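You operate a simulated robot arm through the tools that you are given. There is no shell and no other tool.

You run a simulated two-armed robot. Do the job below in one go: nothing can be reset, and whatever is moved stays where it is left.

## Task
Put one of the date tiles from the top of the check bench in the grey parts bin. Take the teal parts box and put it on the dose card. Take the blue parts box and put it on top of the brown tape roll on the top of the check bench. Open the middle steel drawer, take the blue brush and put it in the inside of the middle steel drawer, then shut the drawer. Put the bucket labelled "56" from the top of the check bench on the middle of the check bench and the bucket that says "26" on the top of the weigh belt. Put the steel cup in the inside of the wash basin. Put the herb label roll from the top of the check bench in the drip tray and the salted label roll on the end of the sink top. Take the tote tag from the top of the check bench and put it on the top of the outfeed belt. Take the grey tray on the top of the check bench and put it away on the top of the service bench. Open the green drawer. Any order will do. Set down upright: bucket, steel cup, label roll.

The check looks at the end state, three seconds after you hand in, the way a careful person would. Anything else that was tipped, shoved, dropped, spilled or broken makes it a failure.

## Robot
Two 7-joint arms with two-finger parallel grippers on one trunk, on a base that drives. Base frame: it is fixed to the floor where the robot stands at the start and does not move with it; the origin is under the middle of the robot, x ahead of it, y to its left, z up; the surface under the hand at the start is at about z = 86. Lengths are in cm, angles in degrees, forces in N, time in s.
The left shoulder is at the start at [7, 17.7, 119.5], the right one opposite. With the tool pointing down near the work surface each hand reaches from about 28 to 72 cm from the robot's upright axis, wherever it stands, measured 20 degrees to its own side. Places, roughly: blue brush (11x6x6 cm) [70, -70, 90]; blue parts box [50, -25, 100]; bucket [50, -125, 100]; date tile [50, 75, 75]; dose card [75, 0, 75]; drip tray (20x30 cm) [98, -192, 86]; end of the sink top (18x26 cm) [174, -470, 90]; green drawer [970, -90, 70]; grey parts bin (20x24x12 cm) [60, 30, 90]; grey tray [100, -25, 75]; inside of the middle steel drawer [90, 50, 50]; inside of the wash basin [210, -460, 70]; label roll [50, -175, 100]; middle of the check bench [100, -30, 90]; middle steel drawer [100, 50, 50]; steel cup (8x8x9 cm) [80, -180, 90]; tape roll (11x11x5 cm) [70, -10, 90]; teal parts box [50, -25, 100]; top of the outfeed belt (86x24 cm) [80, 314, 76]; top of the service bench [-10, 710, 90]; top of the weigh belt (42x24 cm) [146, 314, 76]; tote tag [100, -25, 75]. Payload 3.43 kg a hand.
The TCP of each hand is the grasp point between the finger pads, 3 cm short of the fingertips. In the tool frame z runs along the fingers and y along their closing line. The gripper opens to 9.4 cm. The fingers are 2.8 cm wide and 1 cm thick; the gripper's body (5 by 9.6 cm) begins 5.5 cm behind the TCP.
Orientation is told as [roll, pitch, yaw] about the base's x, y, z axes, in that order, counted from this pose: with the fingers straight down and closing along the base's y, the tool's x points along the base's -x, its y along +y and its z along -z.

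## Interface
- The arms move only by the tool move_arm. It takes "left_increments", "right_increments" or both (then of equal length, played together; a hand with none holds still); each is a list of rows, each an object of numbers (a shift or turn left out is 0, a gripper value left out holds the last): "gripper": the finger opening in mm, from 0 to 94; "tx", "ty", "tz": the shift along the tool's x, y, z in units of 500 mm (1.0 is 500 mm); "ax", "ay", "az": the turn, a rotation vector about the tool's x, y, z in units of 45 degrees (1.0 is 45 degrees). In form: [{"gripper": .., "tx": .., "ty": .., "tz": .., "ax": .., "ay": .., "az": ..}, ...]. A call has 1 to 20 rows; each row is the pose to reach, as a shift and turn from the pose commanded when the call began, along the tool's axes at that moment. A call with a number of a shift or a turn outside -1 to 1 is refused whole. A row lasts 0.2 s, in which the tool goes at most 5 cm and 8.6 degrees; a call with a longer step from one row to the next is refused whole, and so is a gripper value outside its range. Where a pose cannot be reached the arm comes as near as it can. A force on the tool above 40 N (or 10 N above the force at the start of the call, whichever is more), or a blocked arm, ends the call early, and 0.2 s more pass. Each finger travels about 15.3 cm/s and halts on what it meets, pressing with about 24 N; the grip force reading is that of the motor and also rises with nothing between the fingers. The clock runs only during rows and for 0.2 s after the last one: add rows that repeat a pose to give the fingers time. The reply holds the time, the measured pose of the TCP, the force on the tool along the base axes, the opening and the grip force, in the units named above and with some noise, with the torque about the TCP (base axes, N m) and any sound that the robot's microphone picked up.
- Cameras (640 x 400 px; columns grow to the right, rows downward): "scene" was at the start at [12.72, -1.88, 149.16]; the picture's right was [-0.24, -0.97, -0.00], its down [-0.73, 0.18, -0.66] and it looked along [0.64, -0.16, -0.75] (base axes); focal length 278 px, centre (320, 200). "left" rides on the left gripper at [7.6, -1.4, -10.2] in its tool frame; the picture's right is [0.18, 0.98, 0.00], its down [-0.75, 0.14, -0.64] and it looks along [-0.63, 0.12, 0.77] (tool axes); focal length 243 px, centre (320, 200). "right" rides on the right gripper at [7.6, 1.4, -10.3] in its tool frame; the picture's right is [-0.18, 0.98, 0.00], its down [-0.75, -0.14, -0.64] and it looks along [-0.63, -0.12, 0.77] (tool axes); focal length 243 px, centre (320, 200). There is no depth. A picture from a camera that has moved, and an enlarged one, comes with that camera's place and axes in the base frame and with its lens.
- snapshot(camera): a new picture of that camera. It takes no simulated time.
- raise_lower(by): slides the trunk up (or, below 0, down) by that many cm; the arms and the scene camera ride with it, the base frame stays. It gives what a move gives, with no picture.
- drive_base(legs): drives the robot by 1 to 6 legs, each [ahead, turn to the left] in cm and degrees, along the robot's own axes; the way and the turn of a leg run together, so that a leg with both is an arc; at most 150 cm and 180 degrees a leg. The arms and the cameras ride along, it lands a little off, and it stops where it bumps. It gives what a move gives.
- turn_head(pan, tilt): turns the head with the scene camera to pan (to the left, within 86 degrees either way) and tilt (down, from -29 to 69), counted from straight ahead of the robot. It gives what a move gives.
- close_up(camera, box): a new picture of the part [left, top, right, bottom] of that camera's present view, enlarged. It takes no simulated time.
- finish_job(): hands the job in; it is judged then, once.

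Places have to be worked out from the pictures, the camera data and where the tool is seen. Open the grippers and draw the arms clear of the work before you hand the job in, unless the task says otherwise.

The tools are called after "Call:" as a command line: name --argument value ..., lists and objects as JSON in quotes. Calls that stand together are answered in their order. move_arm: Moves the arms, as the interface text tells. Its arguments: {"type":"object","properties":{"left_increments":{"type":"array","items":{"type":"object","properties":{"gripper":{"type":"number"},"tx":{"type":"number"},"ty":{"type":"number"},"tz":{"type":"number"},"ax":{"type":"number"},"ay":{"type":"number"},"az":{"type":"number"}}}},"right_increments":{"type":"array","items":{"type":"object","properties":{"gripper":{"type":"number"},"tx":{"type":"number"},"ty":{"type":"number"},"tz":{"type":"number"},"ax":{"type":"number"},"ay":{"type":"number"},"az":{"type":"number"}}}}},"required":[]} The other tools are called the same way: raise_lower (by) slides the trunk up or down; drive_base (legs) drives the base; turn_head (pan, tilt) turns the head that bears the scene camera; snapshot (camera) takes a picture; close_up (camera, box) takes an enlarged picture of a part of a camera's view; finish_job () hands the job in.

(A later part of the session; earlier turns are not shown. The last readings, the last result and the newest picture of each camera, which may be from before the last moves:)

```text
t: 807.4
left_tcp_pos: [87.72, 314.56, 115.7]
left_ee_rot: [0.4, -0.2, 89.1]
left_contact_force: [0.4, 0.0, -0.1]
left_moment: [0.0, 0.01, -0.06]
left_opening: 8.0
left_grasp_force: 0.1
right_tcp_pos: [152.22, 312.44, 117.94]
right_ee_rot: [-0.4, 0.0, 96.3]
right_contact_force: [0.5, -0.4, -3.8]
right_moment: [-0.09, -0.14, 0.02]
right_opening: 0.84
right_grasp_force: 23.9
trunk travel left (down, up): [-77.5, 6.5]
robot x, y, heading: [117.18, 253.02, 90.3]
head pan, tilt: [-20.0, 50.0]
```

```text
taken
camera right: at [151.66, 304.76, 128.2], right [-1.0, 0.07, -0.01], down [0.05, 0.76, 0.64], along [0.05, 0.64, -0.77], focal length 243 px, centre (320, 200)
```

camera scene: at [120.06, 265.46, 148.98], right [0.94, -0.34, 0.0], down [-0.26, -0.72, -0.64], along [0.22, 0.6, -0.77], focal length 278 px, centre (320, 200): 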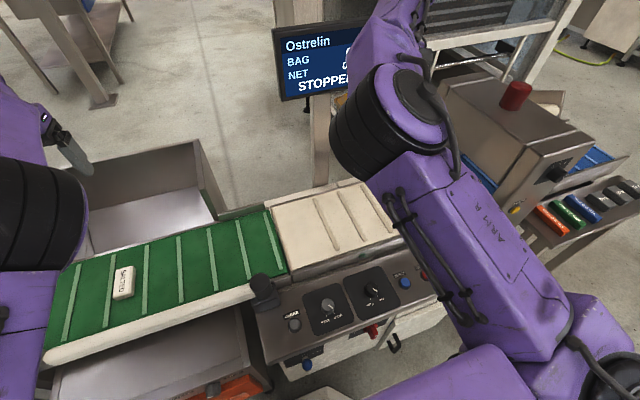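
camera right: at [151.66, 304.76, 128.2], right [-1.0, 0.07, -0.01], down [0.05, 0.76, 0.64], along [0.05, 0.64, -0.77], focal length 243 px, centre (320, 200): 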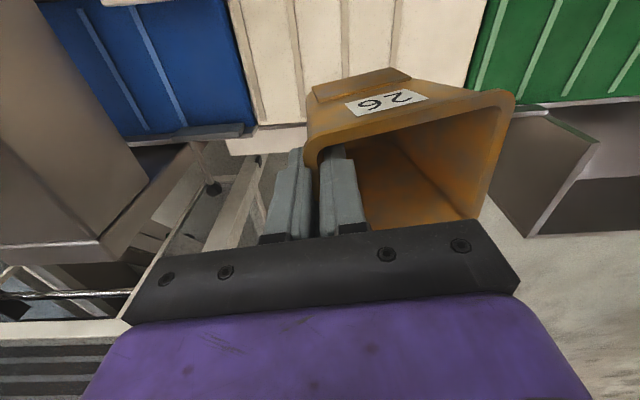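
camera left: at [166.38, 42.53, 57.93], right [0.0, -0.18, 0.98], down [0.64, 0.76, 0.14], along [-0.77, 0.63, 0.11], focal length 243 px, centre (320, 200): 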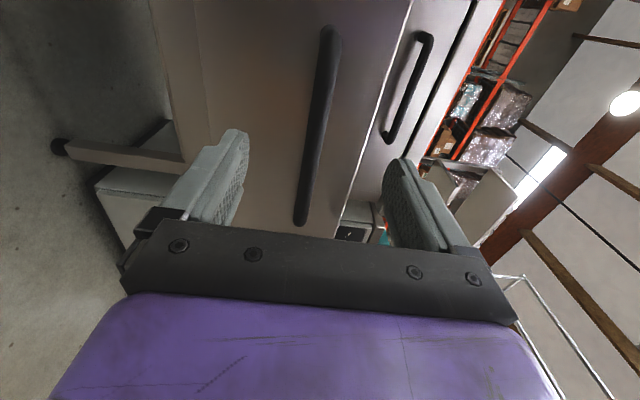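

Belt measured: x≈122–168, y≈301–327, cleats near x≈139, 147.6, 157.3. I aim the bucket's base for the gap at x≈143.3 (hand at x≈148.3) and lower to z≈103 first.

Call:
move_arm --right_increments '[{"tx": -0.01, "ty": 0.038}, {"tx": -0.02, "ty": 0.076}, {"tx": -0.02, "ty": 0.076, "tz": 0.08}, {"tx": -0.02, "ty": 0.076, "tz": 0.16}, {"tx": -0.02, "ty": 0.076, "tz": 0.24}, {"tx": -0.02, "ty": 0.076, "tz": 0.3}, {"tx": -0.02, "ty": 0.076, "tz": 0.3}]'

Call:
snapshot --camera "scene"

Call:
snapshot --camera "right"

```text
t: 809.0
left_tcp_pos: [87.72, 314.55, 115.72]
left_ee_rot: [0.5, -0.2, 89.1]
left_contact_force: [0.1, -0.2, 0.3]
left_moment: [-0.01, 0.0, -0.03]
left_opening: 8.03
left_grasp_force: 0.0
right_tcp_pos: [148.46, 312.99, 102.94]
right_ee_rot: [-0.4, 0.0, 96.3]
right_contact_force: [0.7, 0.3, -4.2]
right_moment: [-0.09, -0.16, -0.01]
right_opening: 0.82
right_grasp_force: 24.4
trunk travel left (down, up): [-77.5, 6.5]
robot x, y, heading: [117.47, 252.86, 90.0]
head pan, tilt: [-20.0, 50.0]
```

```text
taken
camera scene: at [120.02, 265.34, 148.99], right [0.94, -0.34, 0.0], down [-0.26, -0.72, -0.64], along [0.22, 0.6, -0.77], focal length 278 px, centre (320, 200)
```

scene: 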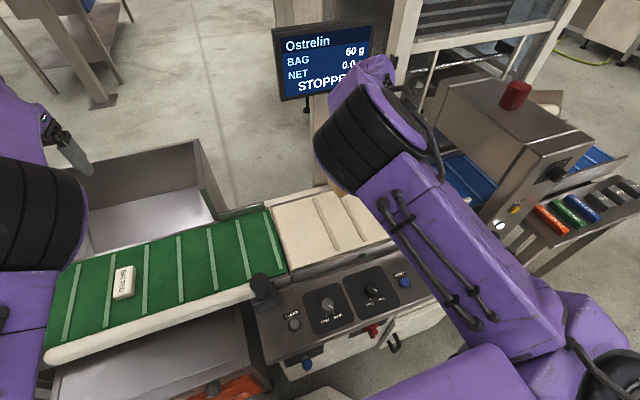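

```text
taken
camera right: at [147.81, 305.25, 113.22], right [-1.0, 0.07, -0.01], down [0.05, 0.76, 0.64], along [0.05, 0.64, -0.77], focal length 243 px, centre (320, 200)
```

right: 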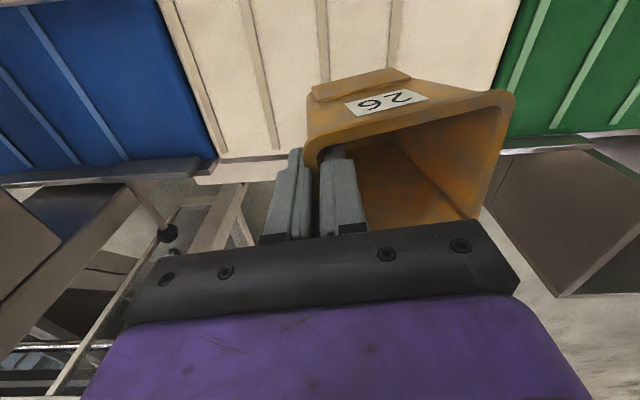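

Cleats now measure 139.2 / 148.1 / 156.5, so the base is headed for the middle of the gap. I lower to z≈91.

Call:
move_arm --right_increments '[{"tz": 0.06}, {"tz": 0.12}, {"tz": 0.18}, {"tz": 0.23}, {"tz": 0.23}]'

Call:
snapshot --camera "scene"

Call:
snapshot --camera "right"

```text
t: 810.2
left_tcp_pos: [87.75, 314.41, 115.78]
left_ee_rot: [0.5, -0.2, 89.1]
left_contact_force: [-0.8, -0.7, 0.3]
left_moment: [0.01, -0.01, 0.01]
left_opening: 7.98
left_grasp_force: 0.0
right_tcp_pos: [148.57, 313.18, 91.47]
right_ee_rot: [-0.4, 0.0, 96.4]
right_contact_force: [0.9, -0.4, -4.2]
right_moment: [-0.06, -0.18, -0.03]
right_opening: 0.8
right_grasp_force: 23.8
trunk travel left (down, up): [-77.5, 6.5]
robot x, y, heading: [117.38, 252.99, 90.3]
head pan, tilt: [-20.0, 50.0]
```

```text
taken
camera scene: at [120.03, 265.34, 148.99], right [0.94, -0.34, 0.0], down [-0.26, -0.72, -0.64], along [0.22, 0.6, -0.77], focal length 278 px, centre (320, 200)
```

scene: 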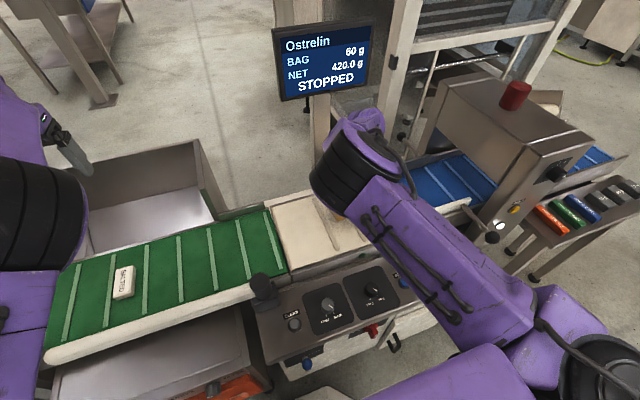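

```text
taken
camera right: at [147.92, 305.3, 101.81], right [-1.0, 0.07, -0.01], down [0.05, 0.76, 0.64], along [0.05, 0.64, -0.77], focal length 243 px, centre (320, 200)
```

right: 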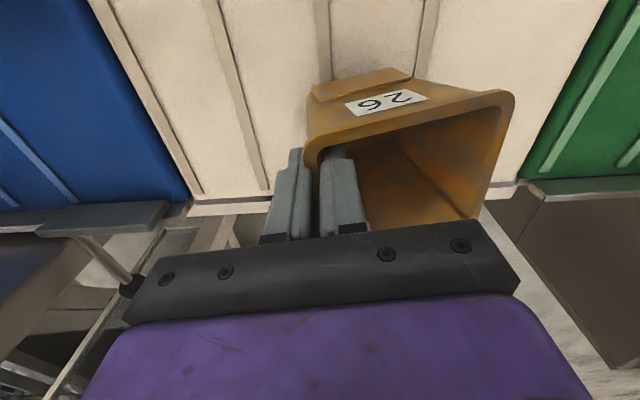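

The scale already reads 420 g (it senses the bucket). I shift 0.6 cm toward −x to keep the base clear of both cleats, and lower in small steps to contact.

Call:
move_arm --right_increments '[{"ty": 0.012}, {"ty": 0.012, "tz": 0.01}, {"ty": 0.012, "tz": 0.02}, {"ty": 0.012, "tz": 0.03}, {"ty": 0.012, "tz": 0.036}, {"ty": 0.012, "tz": 0.036}]'

Call:
snapshot --camera "right"

```text
t: 811.6
left_tcp_pos: [87.79, 314.42, 115.62]
left_ee_rot: [0.4, -0.1, 89.1]
left_contact_force: [0.5, 0.0, -0.4]
left_moment: [-0.01, -0.01, 0.01]
left_opening: 8.0
left_grasp_force: 0.0
right_tcp_pos: [148.06, 313.12, 89.77]
right_ee_rot: [-0.4, -0.1, 96.2]
right_contact_force: [0.0, -0.1, -4.2]
right_moment: [-0.07, -0.19, 0.03]
right_opening: 0.82
right_grasp_force: 23.7
trunk travel left (down, up): [-77.5, 6.5]
robot x, y, heading: [117.11, 253.03, 90.3]
head pan, tilt: [-20.0, 50.0]
```

```text
taken
camera right: at [147.36, 305.26, 99.93], right [-1.0, 0.07, -0.01], down [0.05, 0.76, 0.64], along [0.05, 0.64, -0.77], focal length 243 px, centre (320, 200)
```

right: 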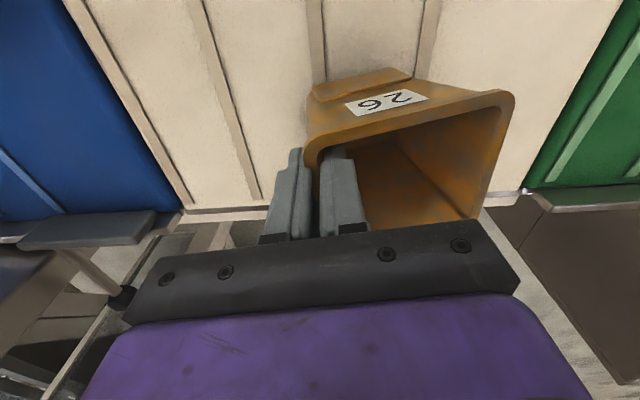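

The base's +x edge is close to a cleat, so I shift 0.8 cm more toward −x before touching down.

Call:
move_arm --right_increments '[{"ty": 0.008}, {"ty": 0.016}, {"ty": 0.016, "tz": 0.006}, {"ty": 0.016, "tz": 0.012}, {"ty": 0.016, "tz": 0.016}, {"ty": 0.016, "tz": 0.016}]'

```text
t: 813.0
left_tcp_pos: [87.94, 314.16, 115.99]
left_ee_rot: [0.5, -0.4, 89.1]
left_contact_force: [0.0, -0.3, 0.1]
left_moment: [-0.02, 0.0, 0.0]
left_opening: 8.0
left_grasp_force: 0.1
right_tcp_pos: [147.38, 312.76, 89.25]
right_ee_rot: [-0.6, -0.5, 96.3]
right_contact_force: [12.9, 2.7, 23.0]
right_moment: [-0.05, -0.03, -0.15]
right_opening: 0.83
right_grasp_force: 23.6
trunk travel left (down, up): [-77.5, 6.5]
robot x, y, heading: [117.5, 253.27, 90.1]
head pan, tilt: [-20.0, 50.0]
```

Contact came early with a sideways push (13 N in +x): the base's −x edge seems to meet a cleat. I raise 0.8 cm and look.

Call:
move_arm --right_increments '[{"tz": -0.008}, {"tz": -0.016}, {"tz": -0.016}]'

Call:
snapshot --camera "right"

Call:
close_up --camera "scene" --box '[250, 150, 430, 290]'

```text
t: 813.8
left_tcp_pos: [87.75, 314.51, 115.63]
left_ee_rot: [0.5, -0.1, 89.2]
left_contact_force: [0.5, -0.4, 0.0]
left_moment: [-0.01, 0.01, 0.02]
left_opening: 7.99
left_grasp_force: 0.0
right_tcp_pos: [146.99, 312.89, 89.45]
right_ee_rot: [-0.3, 0.1, 96.4]
right_contact_force: [-0.3, -0.1, -3.4]
right_moment: [-0.09, -0.16, 0.0]
right_opening: 0.82
right_grasp_force: 23.8
trunk travel left (down, up): [-77.5, 6.5]
robot x, y, heading: [117.44, 253.02, 90.5]
head pan, tilt: [-20.0, 50.0]
```

```text
taken
camera right: at [146.41, 305.09, 99.77], right [-1.0, 0.07, 0.0], down [0.05, 0.77, 0.64], along [0.05, 0.64, -0.77], focal length 243 px, centre (320, 200)
```

right: 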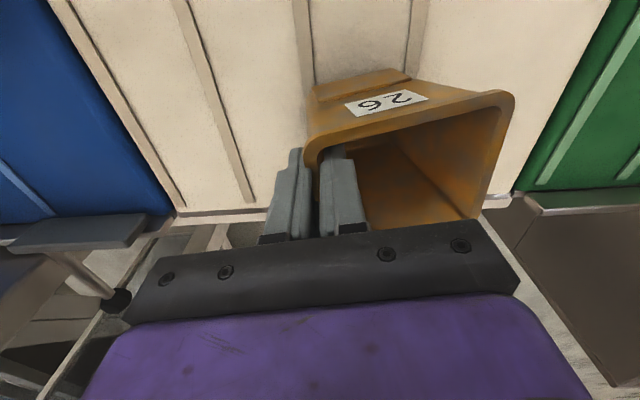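

```text
2.86 times, centred on (340, 220) of scene
camera zoom: at [119.99, 265.41, 148.96], right [0.94, -0.34, 0.0], down [-0.26, -0.72, -0.64], along [0.22, 0.6, -0.77], focal length 794 px, centre (263, 143)
```

zoom: 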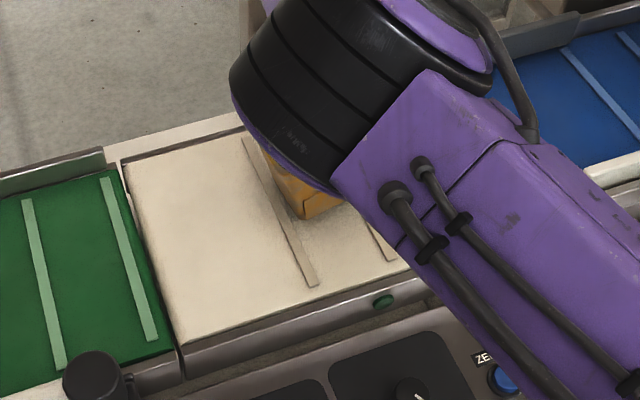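

The bucket sits between cleats but is turned 6° relative to them. I rotate the hand to align it with the belt and lower again.

Call:
move_arm --right_increments '[{"tz": -0.006, "az": 0.05}, {"tz": -0.006, "az": 0.1, "ty": -0.004}, {"tz": -0.006, "az": 0.14, "ty": -0.008}, {"tz": -0.006, "az": 0.14, "ty": -0.008}]'

Call:
close_up --camera "scene" --box '[250, 150, 430, 290]'

Call:
snapshot --camera "right"

```text
t: 814.8
left_tcp_pos: [87.72, 314.57, 115.63]
left_ee_rot: [0.4, 0.0, 89.1]
left_contact_force: [0.1, -0.1, -0.2]
left_moment: [-0.03, -0.01, 0.01]
left_opening: 8.01
left_grasp_force: 0.1
right_tcp_pos: [147.45, 312.99, 90.02]
right_ee_rot: [-0.4, -0.1, 90.0]
right_contact_force: [0.2, 0.1, -4.3]
right_moment: [-0.08, -0.16, 0.01]
right_opening: 0.82
right_grasp_force: 23.9
trunk travel left (down, up): [-77.5, 6.5]
robot x, y, heading: [117.54, 253.21, 90.2]
head pan, tilt: [-20.0, 50.0]
```

```text
2.86 times, centred on (340, 220) of scene
camera zoom: at [120.05, 265.39, 148.99], right [0.94, -0.34, 0.0], down [-0.26, -0.72, -0.64], along [0.22, 0.6, -0.77], focal length 794 px, centre (263, 143)
```

zoom: 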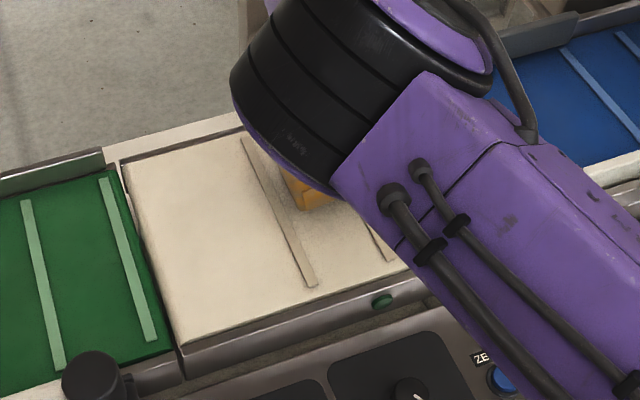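

```text
taken
camera right: at [146.13, 305.27, 100.2], right [-0.98, 0.18, -0.01], down [0.14, 0.75, 0.64], along [0.12, 0.63, -0.77], focal length 243 px, centre (320, 200)
```

right: 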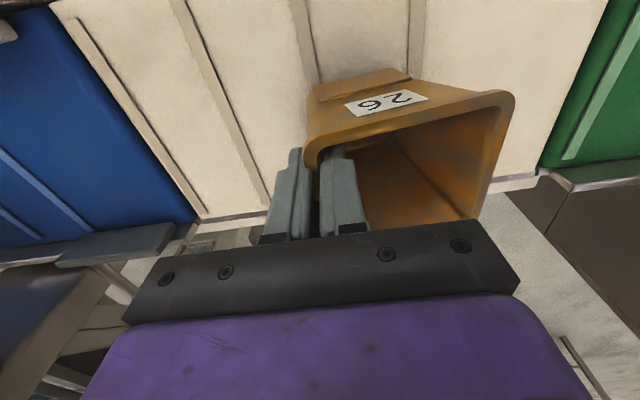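

The gap between cleats is barely the bucket's width, but the belt's left part (x≈123–139) has no cleats. I lift 3 cm and move the bucket there, aiming its base centre at x≈131.5.

Call:
move_arm --right_increments '[{"tz": -0.04}, {"tz": -0.07, "ty": 0.04}, {"tz": -0.07, "ty": 0.1}, {"tz": -0.07, "ty": 0.17}, {"tz": -0.07, "ty": 0.228}, {"tz": -0.07, "ty": 0.228}]'

Call:
snapshot --camera "right"

Call:
snapshot --camera "scene"

```text
t: 816.2
left_tcp_pos: [87.85, 314.59, 115.8]
left_ee_rot: [0.5, 0.0, 89.1]
left_contact_force: [0.7, 0.3, -0.6]
left_moment: [0.01, 0.03, -0.01]
left_opening: 8.0
left_grasp_force: 0.1
right_tcp_pos: [136.17, 313.03, 93.29]
right_ee_rot: [-0.4, 0.0, 90.1]
right_contact_force: [0.0, 0.1, -4.0]
right_moment: [-0.12, -0.16, 0.02]
right_opening: 0.85
right_grasp_force: 24.4
trunk travel left (down, up): [-77.5, 6.5]
robot x, y, heading: [117.1, 253.06, 90.0]
head pan, tilt: [-20.0, 50.0]
```

```text
taken
camera right: at [134.74, 305.29, 103.61], right [-0.98, 0.18, -0.01], down [0.14, 0.75, 0.64], along [0.12, 0.63, -0.77], focal length 243 px, centre (320, 200)
```

right: 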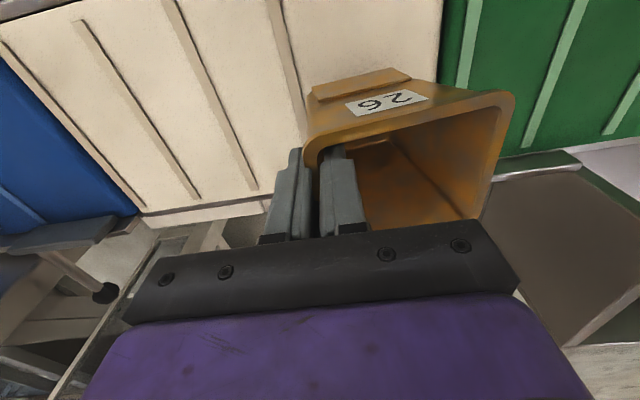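

```text
taken
camera scene: at [120.11, 265.42, 148.98], right [0.94, -0.34, 0.0], down [-0.26, -0.72, -0.64], along [0.22, 0.6, -0.77], focal length 278 px, centre (320, 200)
```

scene: 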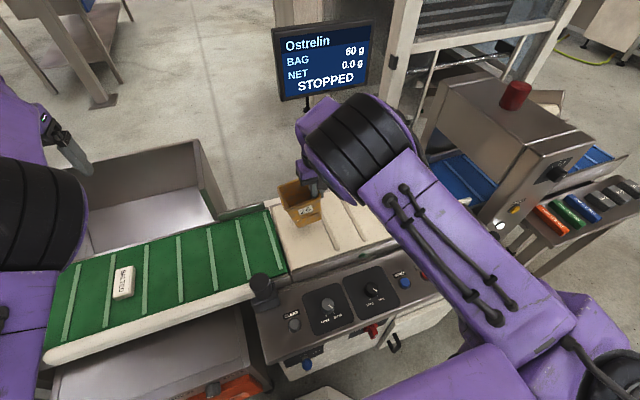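

Now the bucket is over flat belt with room on both sides (gap x≈124–138.4, bucket 129–136). I lower it to contact.

Call:
move_arm --right_increments '[{"tz": 0.03}, {"tz": 0.06}, {"tz": 0.066}, {"tz": 0.072}, {"tz": 0.078}, {"tz": 0.078}]'

Call:
close_up --camera "scene" --box '[230, 140, 410, 280]'

```text
t: 817.6
left_tcp_pos: [87.79, 314.55, 115.76]
left_ee_rot: [0.5, -0.2, 89.1]
left_contact_force: [-0.9, -0.3, 0.1]
left_moment: [0.02, 0.0, 0.04]
left_opening: 8.02
left_grasp_force: 0.0
right_tcp_pos: [136.06, 312.95, 89.6]
right_ee_rot: [-0.5, -0.2, 90.2]
right_contact_force: [0.0, 0.3, -3.9]
right_moment: [-0.12, -0.18, -0.02]
right_opening: 0.83
right_grasp_force: 23.8
trunk travel left (down, up): [-77.5, 6.5]
robot x, y, heading: [117.26, 253.05, 90.4]
head pan, tilt: [-20.0, 50.0]
```

```text
2.86 times, centred on (320, 210) of scene
camera zoom: at [120.04, 265.37, 148.99], right [0.94, -0.34, 0.0], down [-0.26, -0.72, -0.64], along [0.22, 0.6, -0.77], focal length 794 px, centre (320, 171)
```

zoom: 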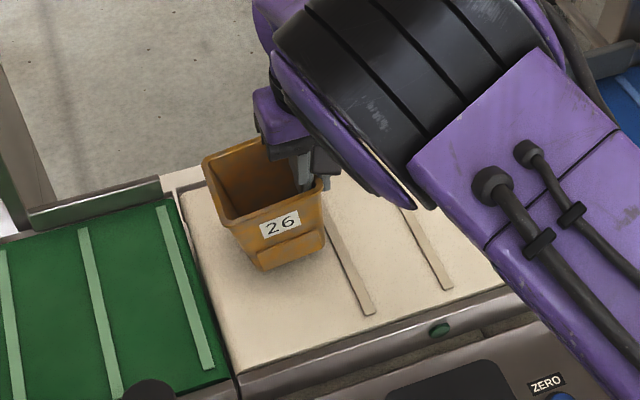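

Call:
move_arm --right_increments '[{"tz": 0.005}, {"tz": 0.01}, {"tz": 0.014}, {"tz": 0.014}]'

```text
t: 818.6
left_tcp_pos: [87.86, 314.25, 116.03]
left_ee_rot: [0.5, -0.3, 89.3]
left_contact_force: [0.4, -0.5, 0.0]
left_moment: [-0.01, 0.02, 0.0]
left_opening: 8.02
left_grasp_force: 0.0
right_tcp_pos: [136.42, 312.95, 89.18]
right_ee_rot: [-0.5, -0.5, 90.0]
right_contact_force: [15.1, 2.7, 26.4]
right_moment: [0.0, -0.07, 0.02]
right_opening: 0.79
right_grasp_force: 24.3
trunk travel left (down, up): [-77.5, 6.5]
robot x, y, heading: [117.13, 252.97, 90.3]
head pan, tilt: [-20.0, 50.0]
```

The lower edge touches (26 N up, 15 N sideways). I ease up until the load is light, then open slowly so the bucket settles flat.

Call:
move_arm --right_increments '[{"tz": -0.004}, {"tz": -0.008}, {"tz": -0.01}, {"tz": -0.01}]'

```text
t: 819.6
left_tcp_pos: [87.81, 314.46, 115.78]
left_ee_rot: [0.5, -0.2, 89.2]
left_contact_force: [-0.1, 0.1, 0.1]
left_moment: [0.01, 0.0, 0.0]
left_opening: 8.01
left_grasp_force: 0.1
right_tcp_pos: [136.16, 312.78, 89.28]
right_ee_rot: [-0.3, 0.1, 90.0]
right_contact_force: [5.9, 3.8, 3.9]
right_moment: [0.52, -0.27, -0.31]
right_opening: 0.84
right_grasp_force: 23.5
trunk travel left (down, up): [-77.5, 6.5]
robot x, y, heading: [117.25, 252.97, 90.3]
head pan, tilt: [-20.0, 50.0]
```

Call:
move_arm --right_increments '[{"gripper": 9}, {"gripper": 10}, {"gripper": 11}, {"gripper": 12}, {"gripper": 14}, {"gripper": 18}, {"gripper": 24}, {"gripper": 32}, {"gripper": 40}, {"gripper": 40}]'

Call:
snapshot --camera "right"

Call:
close_up --camera "scene" --box '[230, 20, 410, 280]'

```text
t: 821.8
left_tcp_pos: [87.86, 314.46, 115.76]
left_ee_rot: [0.5, -0.2, 89.2]
left_contact_force: [-0.9, 0.6, 0.7]
left_moment: [0.03, 0.02, 0.03]
left_opening: 8.02
left_grasp_force: 0.1
right_tcp_pos: [136.32, 313.05, 89.37]
right_ee_rot: [-0.5, -0.2, 90.0]
right_contact_force: [1.3, -0.1, 0.1]
right_moment: [-0.04, -0.03, -0.05]
right_opening: 4.08
right_grasp_force: 0.5
trunk travel left (down, up): [-77.5, 6.5]
robot x, y, heading: [117.09, 253.2, 90.2]
head pan, tilt: [-20.0, 50.0]
```

```text
taken
camera right: at [134.74, 305.24, 99.56], right [-0.98, 0.18, -0.01], down [0.14, 0.75, 0.64], along [0.12, 0.63, -0.77], focal length 243 px, centre (320, 200)
```

right: 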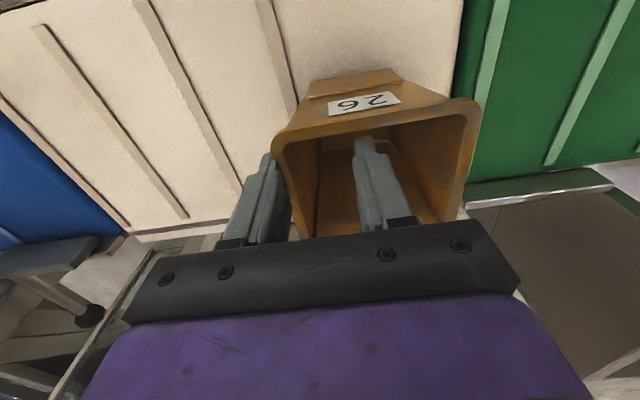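

```text
1.54 times, centred on (320, 150) of scene
camera zoom: at [120.07, 265.31, 148.99], right [0.94, -0.34, 0.0], down [-0.26, -0.72, -0.64], along [0.22, 0.6, -0.77], focal length 428 px, centre (320, 277)
```

zoom: 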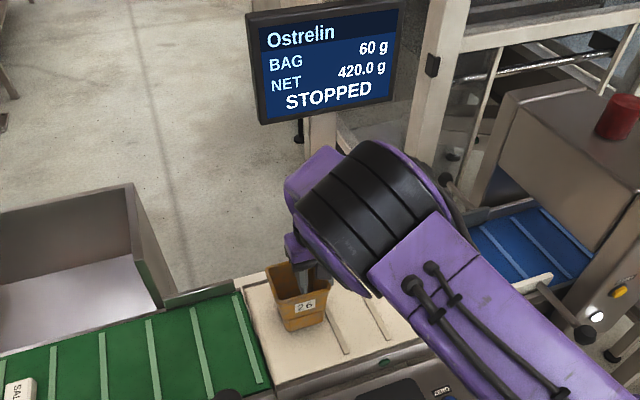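

The scale now shows 420.0 g: the bucket stands on the weigh belt, upright. The outer finger is close to the wall, so I shift the hand 0.9 cm outward before lifting out.

Call:
move_arm --right_increments '[{"ty": -0.009}, {"ty": -0.018}, {"ty": -0.018}]'

Call:
snapshot --camera "right"

```text
t: 822.6
left_tcp_pos: [87.8, 314.47, 115.79]
left_ee_rot: [0.5, -0.2, 89.2]
left_contact_force: [-0.1, -0.8, 0.1]
left_moment: [0.02, 0.01, -0.03]
left_opening: 8.0
left_grasp_force: 0.1
right_tcp_pos: [137.16, 312.84, 89.29]
right_ee_rot: [-0.3, -0.1, 90.0]
right_contact_force: [0.1, -0.2, -0.1]
right_moment: [-0.02, 0.0, -0.01]
right_opening: 3.98
right_grasp_force: 0.1
trunk travel left (down, up): [-77.5, 6.5]
robot x, y, heading: [117.27, 253.3, 89.8]
head pan, tilt: [-20.0, 50.0]
```

```text
taken
camera right: at [135.62, 305.23, 99.56], right [-0.98, 0.18, -0.01], down [0.14, 0.75, 0.64], along [0.12, 0.63, -0.77], focal length 243 px, centre (320, 200)
```

right: 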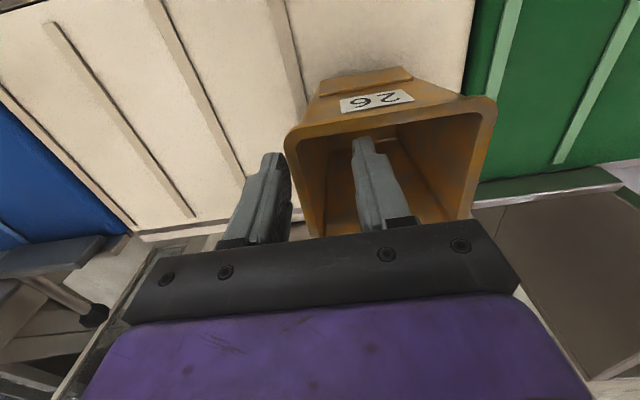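

The wall is clear of both fingers. I lift the hand straight up.

Call:
move_arm --right_increments '[{"tz": -0.03}, {"tz": -0.08}, {"tz": -0.15}, {"tz": -0.23}, {"tz": -0.31}, {"tz": -0.39}, {"tz": -0.47}, {"tz": -0.54}, {"tz": -0.54}]'

Call:
close_up --camera "scene" --box '[230, 20, 410, 280]'

Call:
snapshot --camera "right"

```text
t: 824.6
left_tcp_pos: [87.78, 314.52, 115.85]
left_ee_rot: [0.5, -0.2, 89.1]
left_contact_force: [-1.4, 0.5, 0.5]
left_moment: [0.0, 0.0, -0.02]
left_opening: 8.0
left_grasp_force: 0.0
right_tcp_pos: [140.13, 316.96, 114.24]
right_ee_rot: [-0.4, -0.1, 90.2]
right_contact_force: [0.4, 0.1, 0.6]
right_moment: [0.0, -0.02, 0.0]
right_opening: 4.0
right_grasp_force: 0.0
right hand out of reach, approached as far as the arm can: row 5, 6, 7, 8, 9
trunk travel left (down, up): [-77.5, 6.5]
robot x, y, heading: [116.95, 253.19, 90.3]
head pan, tilt: [-20.0, 50.0]
```

```text
1.54 times, centred on (320, 150) of scene
camera zoom: at [120.02, 265.24, 149.0], right [0.94, -0.34, 0.0], down [-0.26, -0.72, -0.64], along [0.22, 0.61, -0.77], focal length 428 px, centre (320, 277)
```

zoom: 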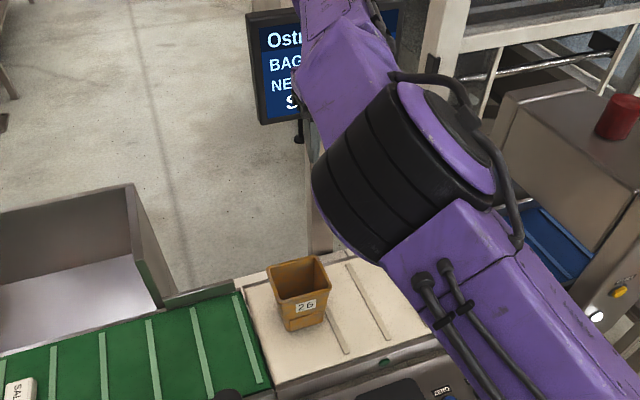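

```text
taken
camera right: at [138.57, 309.34, 124.37], right [-0.98, 0.18, -0.01], down [0.13, 0.75, 0.64], along [0.12, 0.63, -0.77], focal length 243 px, centre (320, 200)
```

right: 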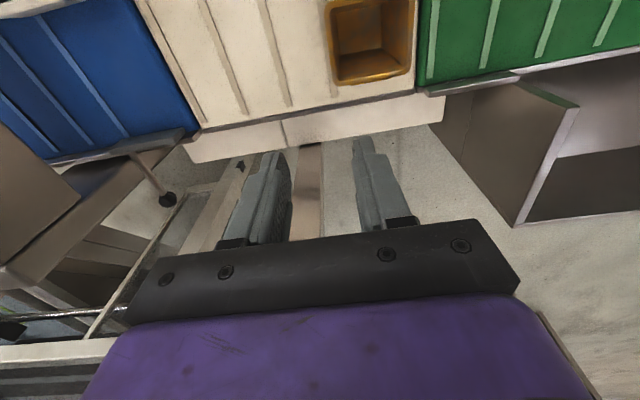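

Bucket 26 stands safely on the weigh belt. Only the green drawer is left, far off at about [970,-90]. I back away and head round toward the open aisle.

Call:
drive_base --legs '[[-60, 0], [0, -90], [88, 0], [0, -90], [150, 0], [145, 0]]'

Call:
turn_head --pan 60 --tilt 12

Call:
snapshot --camera "scene"

```text
t: 853.6
left_tcp_pos: [238.64, -160.48, 115.79]
left_ee_rot: [0.5, -0.2, -90.5]
left_contact_force: [0.2, 0.2, 0.1]
left_moment: [0.03, -0.02, -0.01]
left_opening: 8.01
left_grasp_force: 0.0
right_tcp_pos: [186.16, -163.43, 114.08]
right_ee_rot: [-0.3, -0.1, -89.7]
right_contact_force: [0.0, 0.3, 0.0]
right_moment: [-0.02, 0.0, 0.04]
right_opening: 4.02
right_grasp_force: 0.1
trunk travel left (down, up): [-77.5, 6.5]
robot x, y, heading: [208.64, -99.29, -89.2]
head pan, tilt: [-20.0, 50.0]
```

```text
t: 855.2
left_tcp_pos: [238.73, -160.51, 115.81]
left_ee_rot: [0.5, -0.2, -90.5]
left_contact_force: [-0.3, 0.5, -0.2]
left_moment: [-0.02, -0.01, 0.01]
left_opening: 7.98
left_grasp_force: 0.0
right_tcp_pos: [186.33, -163.47, 114.1]
right_ee_rot: [-0.3, -0.1, -89.4]
right_contact_force: [0.4, 0.4, -0.2]
right_moment: [0.0, -0.05, 0.03]
right_opening: 4.01
right_grasp_force: 0.0
trunk travel left (down, up): [-77.5, 6.5]
robot x, y, heading: [208.65, -99.13, -89.2]
head pan, tilt: [60.0, 12.0]
```

```text
taken
camera scene: at [217.0, -108.92, 154.85], right [-0.49, -0.87, 0.0], down [-0.18, 0.1, -0.98], along [0.85, -0.48, -0.21], focal length 278 px, centre (320, 200)
```

scene: 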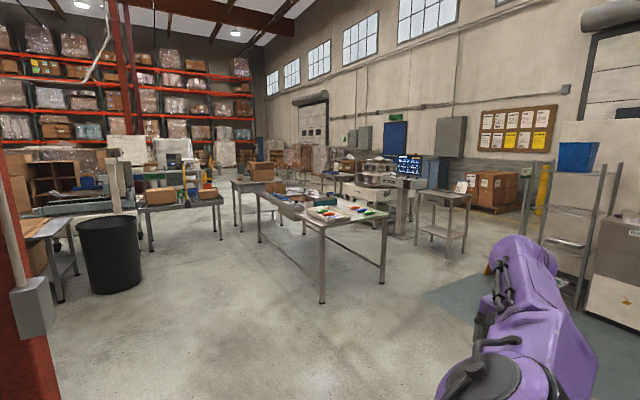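

The target direction falls near (150,178) in this view; I enlarge that part.

Call:
close_up --camera "scene" --box '[30, 110, 270, 260]'

```text
2.67 times, centred on (150, 185) of scene
camera zoom: at [217.0, -108.92, 154.85], right [-0.49, -0.87, 0.0], down [-0.18, 0.1, -0.98], along [0.85, -0.48, -0.21], focal length 741 px, centre (773, 240)
```

zoom: 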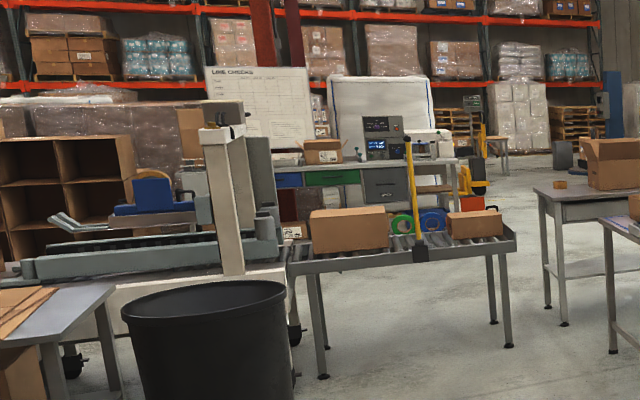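

I can make out a bench with blue, green and grey drawers behind a roller conveyor. I drive forward to about (330,-150) for a better view of a route.

Call:
drive_base --legs '[[0, 68], [110, 0], [0, 21]]'

Call:
turn_head --pan 0 --tilt 10

Call:
snapshot --camera "scene"

Call:
turn_head --pan -45 --tilt 10

Call:
snapshot --camera "scene"

Call:
turn_head --pan 40 --tilt 10

Call:
snapshot --camera "scene"

```text
t: 864.9
left_tcp_pos: [373.21, -112.21, 115.89]
left_ee_rot: [0.6, -0.2, -2.3]
left_contact_force: [-1.0, -0.2, -0.4]
left_moment: [0.0, 0.0, 0.05]
left_opening: 8.03
left_grasp_force: 0.1
right_tcp_pos: [374.38, -164.69, 114.12]
right_ee_rot: [-0.3, -0.1, -1.4]
right_contact_force: [0.8, 0.1, 0.1]
right_moment: [-0.02, -0.03, 0.0]
right_opening: 4.0
right_grasp_force: 0.1
trunk travel left (down, up): [-77.5, 6.5]
robot x, y, heading: [311.23, -139.78, -1.2]
head pan, tilt: [60.0, 12.0]
```

```text
t: 866.2
left_tcp_pos: [373.22, -112.14, 115.72]
left_ee_rot: [0.5, -0.1, -2.5]
left_contact_force: [-0.7, -0.3, -0.8]
left_moment: [0.01, 0.03, -0.01]
left_opening: 8.01
left_grasp_force: 0.1
right_tcp_pos: [374.28, -164.53, 114.14]
right_ee_rot: [-0.3, -0.1, -1.5]
right_contact_force: [0.8, -0.1, 0.7]
right_moment: [0.01, -0.01, -0.01]
right_opening: 3.99
right_grasp_force: 0.0
trunk travel left (down, up): [-77.5, 6.5]
robot x, y, heading: [310.73, -140.34, -1.1]
head pan, tilt: [0.0, 10.0]
```

```text
taken
camera scene: at [325.44, -140.36, 155.18], right [-0.02, -1.0, 0.0], down [-0.17, 0.0, -0.98], along [0.98, -0.02, -0.17], focal length 278 px, centre (320, 200)
```

scene: 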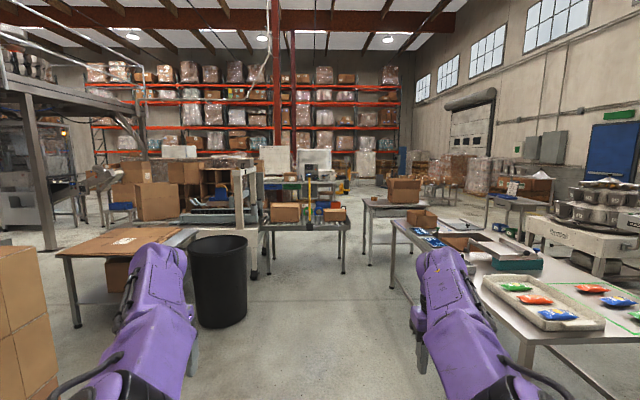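

```text
t: 867.3
left_tcp_pos: [373.14, -112.1, 115.78]
left_ee_rot: [0.5, -0.2, -2.4]
left_contact_force: [-0.7, 0.6, 0.1]
left_moment: [-0.01, -0.01, 0.01]
left_opening: 8.02
left_grasp_force: 0.1
right_tcp_pos: [374.37, -164.65, 114.05]
right_ee_rot: [-0.3, -0.2, -1.5]
right_contact_force: [-0.1, 0.5, 0.0]
right_moment: [-0.01, -0.01, -0.01]
right_opening: 4.01
right_grasp_force: 0.0
trunk travel left (down, up): [-77.5, 6.5]
robot x, y, heading: [310.87, -140.23, -1.3]
head pan, tilt: [-45.0, 10.0]
```

```text
taken
camera scene: at [322.57, -146.89, 155.18], right [-0.72, -0.69, 0.0], down [-0.12, 0.13, -0.98], along [0.68, -0.71, -0.17], focal length 278 px, centre (320, 200)
```

scene: 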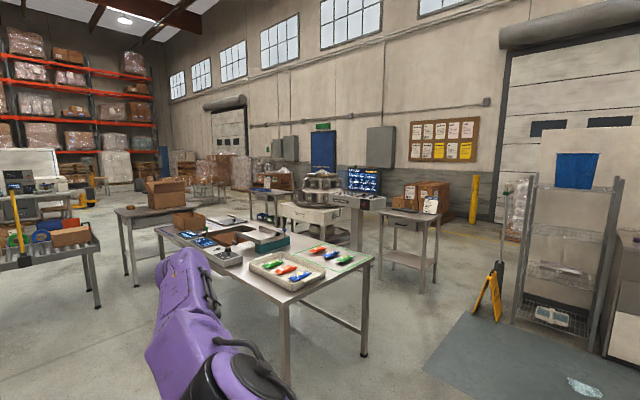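

```text
t: 868.9
left_tcp_pos: [373.18, -112.19, 115.76]
left_ee_rot: [0.5, -0.1, -2.4]
left_contact_force: [0.0, 0.3, -0.1]
left_moment: [-0.03, 0.01, 0.01]
left_opening: 8.0
left_grasp_force: 0.1
right_tcp_pos: [374.49, -164.61, 114.13]
right_ee_rot: [-0.3, -0.1, -1.5]
right_contact_force: [0.9, -0.1, -0.1]
right_moment: [-0.01, 0.0, -0.02]
right_opening: 4.01
right_grasp_force: 0.0
trunk travel left (down, up): [-77.5, 6.5]
robot x, y, heading: [311.42, -139.86, -1.3]
head pan, tilt: [40.0, 10.0]
```

```text
taken
camera scene: at [323.4, -134.38, 155.18], right [0.62, -0.78, 0.0], down [-0.14, -0.11, -0.98], along [0.77, 0.62, -0.17], focal length 278 px, centre (320, 200)
```

scene: 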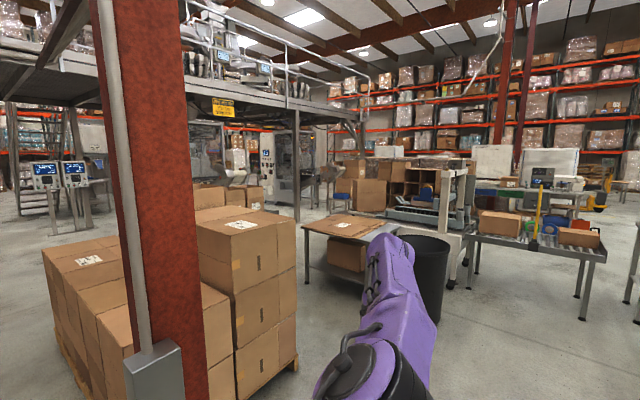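

I now see the green drawer straight ahead beyond the roller conveyor; the way around is to the right of the tables (corridor y≈-310…-420). I drive to about (385,-365) and look along it.

Call:
drive_base --legs '[[0, -70.5], [150, 0], [87, 0], [0, 71.8]]'

Call:
turn_head --pan 0 --tilt 15

Call:
snapshot --camera "scene"

Call:
turn_head --pan 40 --tilt 15

Call:
snapshot --camera "scene"

```text
t: 886.6
left_tcp_pos: [445.65, -335.39, 115.88]
left_ee_rot: [0.6, -0.2, -1.4]
left_contact_force: [-0.1, -0.5, -0.2]
left_moment: [0.0, 0.01, -0.01]
left_opening: 8.01
left_grasp_force: 0.1
right_tcp_pos: [447.75, -387.95, 114.07]
right_ee_rot: [-0.3, -0.1, -0.4]
right_contact_force: [-0.6, -0.7, 0.1]
right_moment: [-0.01, 0.01, 0.0]
right_opening: 4.0
right_grasp_force: 0.1
trunk travel left (down, up): [-77.5, 6.5]
robot x, y, heading: [384.4, -364.05, -0.4]
head pan, tilt: [40.0, 10.0]
```

```text
t: 887.7
left_tcp_pos: [445.76, -335.4, 115.87]
left_ee_rot: [0.5, -0.2, -1.4]
left_contact_force: [0.1, 0.9, 0.5]
left_moment: [0.0, 0.0, 0.01]
left_opening: 8.02
left_grasp_force: 0.0
right_tcp_pos: [447.83, -387.81, 114.12]
right_ee_rot: [-0.3, -0.1, -0.5]
right_contact_force: [-0.1, 1.2, 0.0]
right_moment: [0.0, 0.0, 0.01]
right_opening: 4.01
right_grasp_force: 0.0
trunk travel left (down, up): [-77.5, 6.5]
robot x, y, heading: [384.29, -364.28, -0.3]
head pan, tilt: [0.0, 15.0]
```

```text
taken
camera scene: at [398.46, -364.43, 154.37], right [0.0, -1.0, 0.0], down [-0.26, 0.0, -0.97], along [0.97, 0.0, -0.26], focal length 278 px, centre (320, 200)
```

scene: 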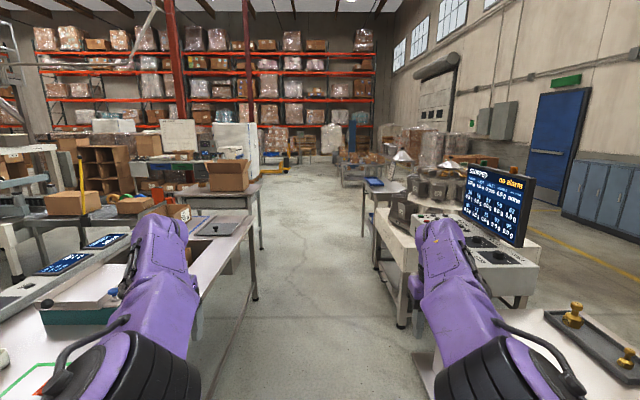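

```text
t: 888.8
left_tcp_pos: [445.73, -335.27, 115.77]
left_ee_rot: [0.4, -0.2, -1.4]
left_contact_force: [0.0, 0.3, -0.8]
left_moment: [-0.04, 0.01, 0.0]
left_opening: 7.99
left_grasp_force: 0.0
right_tcp_pos: [447.88, -387.88, 114.16]
right_ee_rot: [-0.2, -0.1, -0.5]
right_contact_force: [0.4, 0.0, 0.2]
right_moment: [-0.01, 0.0, -0.01]
right_opening: 3.98
right_grasp_force: 0.0
trunk travel left (down, up): [-77.5, 6.5]
robot x, y, heading: [383.82, -364.23, -0.2]
head pan, tilt: [40.0, 15.0]
```

```text
taken
camera scene: at [396.32, -358.43, 154.37], right [0.64, -0.77, 0.0], down [-0.2, -0.17, -0.97], along [0.74, 0.62, -0.26], focal length 278 px, centre (320, 200)
```

scene: 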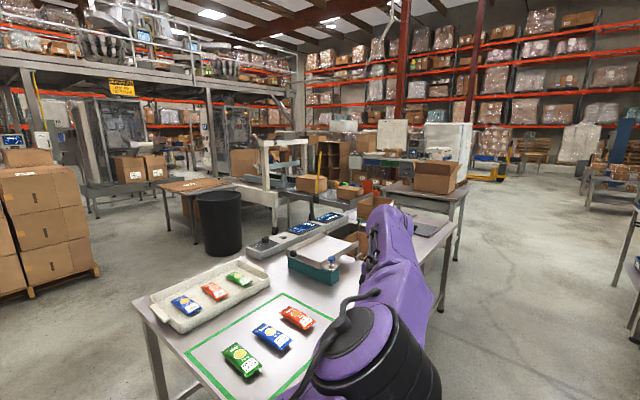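

The corridor is clear: tables on the left end at y≈-289…-305, those on the right start at y≈-425. I drive 300 cm along it and look again.

Call:
drive_base --legs '[[150, 0.3], [150, 0], [60, 0]]'

Call:
turn_head --pan 35 --tilt 20

Call:
snapshot --camera "scene"

Call:
turn_head --pan 0 --tilt 20

Call:
snapshot --camera "scene"

```text
t: 906.3
left_tcp_pos: [806.08, -335.26, 115.81]
left_ee_rot: [0.5, -0.3, -0.7]
left_contact_force: [-0.1, 0.1, -1.1]
left_moment: [-0.02, -0.01, -0.01]
left_opening: 8.02
left_grasp_force: 0.1
right_tcp_pos: [808.66, -387.51, 114.12]
right_ee_rot: [-0.3, -0.1, 0.1]
right_contact_force: [-0.7, 1.6, 0.7]
right_moment: [-0.01, -0.02, 0.01]
right_opening: 3.99
right_grasp_force: 0.0
trunk travel left (down, up): [-77.5, 6.5]
robot x, y, heading: [744.56, -364.53, 0.5]
head pan, tilt: [40.0, 15.0]
```

```text
t: 906.9
left_tcp_pos: [806.11, -335.12, 115.76]
left_ee_rot: [0.4, -0.2, -0.9]
left_contact_force: [-0.3, -0.1, -0.7]
left_moment: [0.01, 0.0, 0.0]
left_opening: 8.01
left_grasp_force: 0.1
right_tcp_pos: [808.79, -387.6, 114.15]
right_ee_rot: [-0.3, -0.1, 0.1]
right_contact_force: [-0.1, 0.3, 0.1]
right_moment: [0.0, -0.04, 0.02]
right_opening: 4.0
right_grasp_force: 0.0
trunk travel left (down, up): [-77.5, 6.5]
robot x, y, heading: [744.71, -364.67, 0.2]
head pan, tilt: [35.0, 20.0]
```

```text
taken
camera scene: at [757.41, -359.36, 153.55], right [0.58, -0.82, 0.0], down [-0.28, -0.2, -0.94], along [0.77, 0.54, -0.34], focal length 278 px, centre (320, 200)
```

scene: 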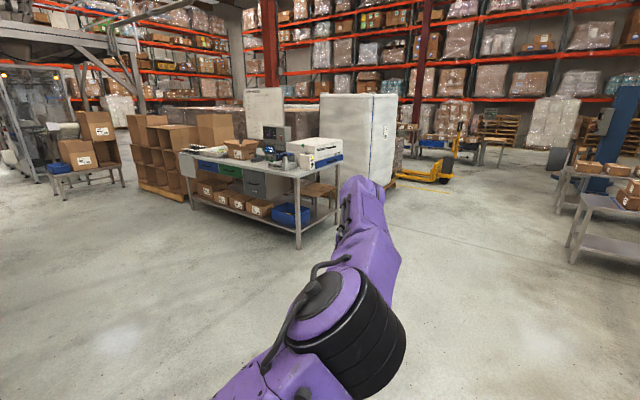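

```text
t: 907.9
left_tcp_pos: [806.04, -335.17, 115.82]
left_ee_rot: [0.4, -0.3, -0.9]
left_contact_force: [-0.2, 0.3, -0.4]
left_moment: [0.02, 0.02, -0.04]
left_opening: 8.02
left_grasp_force: 0.1
right_tcp_pos: [808.71, -387.58, 114.11]
right_ee_rot: [-0.3, 0.0, 0.1]
right_contact_force: [0.2, 1.2, 0.0]
right_moment: [0.0, 0.0, -0.02]
right_opening: 4.01
right_grasp_force: 0.1
trunk travel left (down, up): [-77.5, 6.5]
robot x, y, heading: [744.6, -364.23, 0.2]
head pan, tilt: [0.0, 20.0]
```

```text
taken
camera scene: at [759.08, -364.68, 153.55], right [0.0, -1.0, 0.0], down [-0.34, 0.0, -0.94], along [0.94, 0.0, -0.34], focal length 278 px, centre (320, 200)
```

scene: 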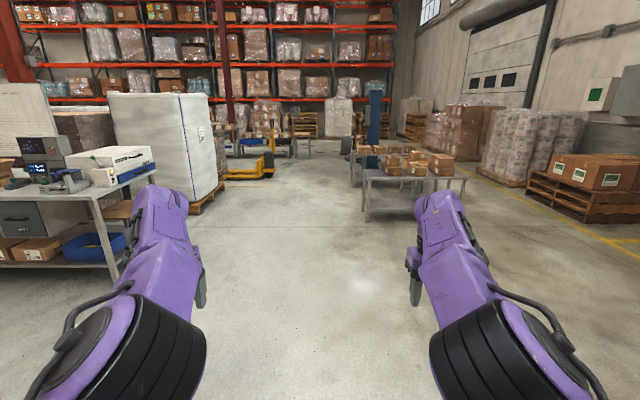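

The bench with the green drawer is in view (front face x≈964, drawer y≈-80, z≈70). I drive diagonally to about (882,-85) and face it.

Call:
drive_base --legs '[[0, 63.8], [150, 0], [150, 0], [10, 0], [0, -64]]'

Call:
turn_head --pan 0 --tilt 40

Call:
snapshot --camera "scene"

```text
t: 928.7
left_tcp_pos: [943.48, -57.1, 115.73]
left_ee_rot: [0.5, -0.1, -1.1]
left_contact_force: [-0.5, -0.8, -0.5]
left_moment: [-0.02, 0.01, -0.01]
left_opening: 8.0
left_grasp_force: 0.0
right_tcp_pos: [946.07, -109.54, 114.16]
right_ee_rot: [-0.4, -0.1, -0.1]
right_contact_force: [-0.5, -0.3, 0.3]
right_moment: [-0.02, 0.0, 0.03]
right_opening: 4.0
right_grasp_force: 0.0
trunk travel left (down, up): [-77.5, 6.5]
robot x, y, heading: [882.27, -86.53, 0.1]
head pan, tilt: [0.0, 20.0]
```

```text
t: 929.6
left_tcp_pos: [943.56, -57.1, 115.81]
left_ee_rot: [0.5, -0.2, -1.0]
left_contact_force: [-0.3, -0.4, -0.8]
left_moment: [-0.01, 0.03, -0.01]
left_opening: 8.01
left_grasp_force: 0.1
right_tcp_pos: [946.04, -109.57, 114.13]
right_ee_rot: [-0.2, -0.2, -0.1]
right_contact_force: [0.4, 0.1, 0.9]
right_moment: [-0.01, -0.03, 0.01]
right_opening: 3.99
right_grasp_force: 0.0
trunk travel left (down, up): [-77.5, 6.5]
robot x, y, heading: [881.89, -86.32, -0.1]
head pan, tilt: [0.0, 40.0]
```

```text
taken
camera scene: at [895.69, -86.54, 150.42], right [0.0, -1.0, 0.0], down [-0.64, 0.0, -0.77], along [0.77, 0.0, -0.64], focal length 278 px, centre (320, 200)
```

scene: 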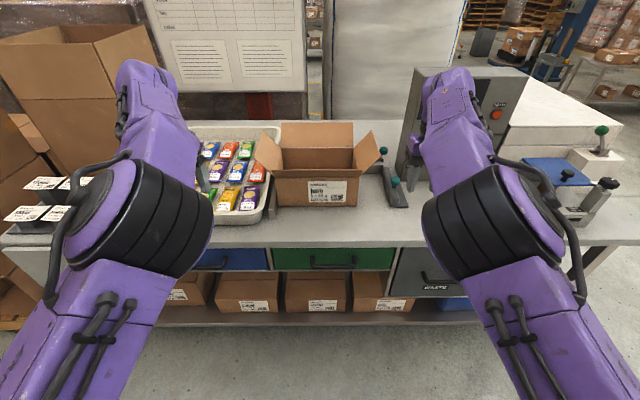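

The green drawer is straight ahead under the bench top. I enlarge it to measure its handle.

Call:
close_up --camera "scene" --box '[200, 220, 440, 330]'

Call:
drive_base --legs '[[-30, 0]]'

Call:
turn_head --pan 0 --tilt 35

Call:
close_up --camera "scene" --box '[220, 150, 420, 290]'

```text
2.67 times, centred on (320, 275) of scene
camera zoom: at [895.69, -86.54, 150.42], right [0.0, -1.0, 0.0], down [-0.64, 0.0, -0.77], along [0.77, 0.0, -0.64], focal length 741 px, centre (320, 0)
```

zoom: 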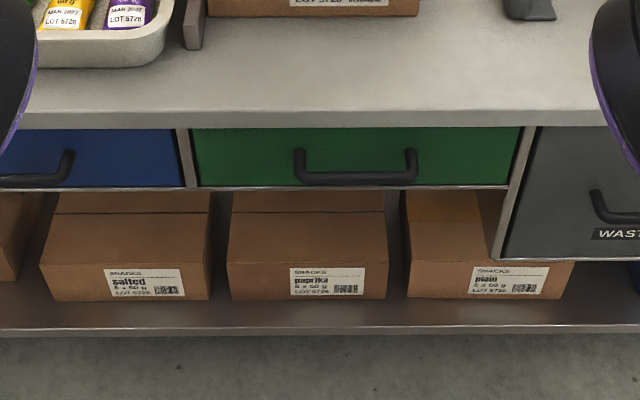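

```text
t: 931.6
left_tcp_pos: [913.68, -57.36, 115.62]
left_ee_rot: [0.5, -0.1, -1.2]
left_contact_force: [0.2, -0.4, 0.8]
left_moment: [-0.02, 0.01, -0.02]
left_opening: 8.01
left_grasp_force: 0.1
right_tcp_pos: [916.09, -109.76, 114.05]
right_ee_rot: [-0.4, 0.0, -0.4]
right_contact_force: [0.2, -0.2, 0.2]
right_moment: [0.0, 0.02, -0.04]
right_opening: 3.98
right_grasp_force: 0.2
trunk travel left (down, up): [-77.5, 6.5]
robot x, y, heading: [851.99, -86.19, -0.1]
head pan, tilt: [0.0, 40.0]
```

```text
t: 932.3
left_tcp_pos: [913.62, -57.37, 115.7]
left_ee_rot: [0.5, -0.2, -1.2]
left_contact_force: [0.2, -0.2, 0.1]
left_moment: [-0.02, -0.02, 0.04]
left_opening: 8.01
left_grasp_force: 0.1
right_tcp_pos: [915.82, -109.74, 114.1]
right_ee_rot: [-0.3, -0.1, -0.3]
right_contact_force: [-0.3, 0.5, 1.0]
right_moment: [0.02, 0.0, 0.01]
right_opening: 4.01
right_grasp_force: 0.1
trunk travel left (down, up): [-77.5, 6.5]
robot x, y, heading: [851.71, -86.56, -0.1]
head pan, tilt: [0.0, 35.0]
```

```text
2.86 times, centred on (320, 220) of scene
camera zoom: at [865.91, -86.56, 151.17], right [0.0, -1.0, 0.0], down [-0.57, 0.0, -0.82], along [0.82, 0.0, -0.57], focal length 794 px, centre (320, 143)
```

zoom: 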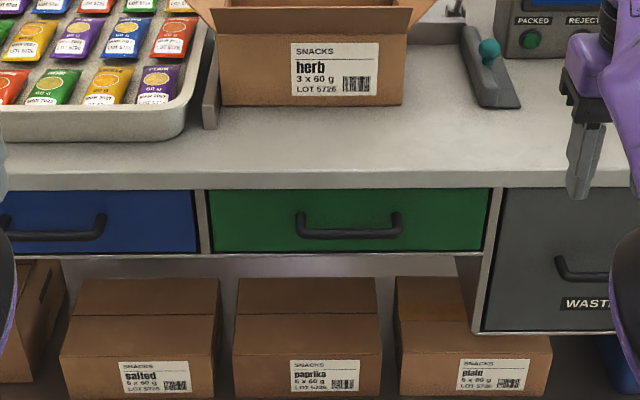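

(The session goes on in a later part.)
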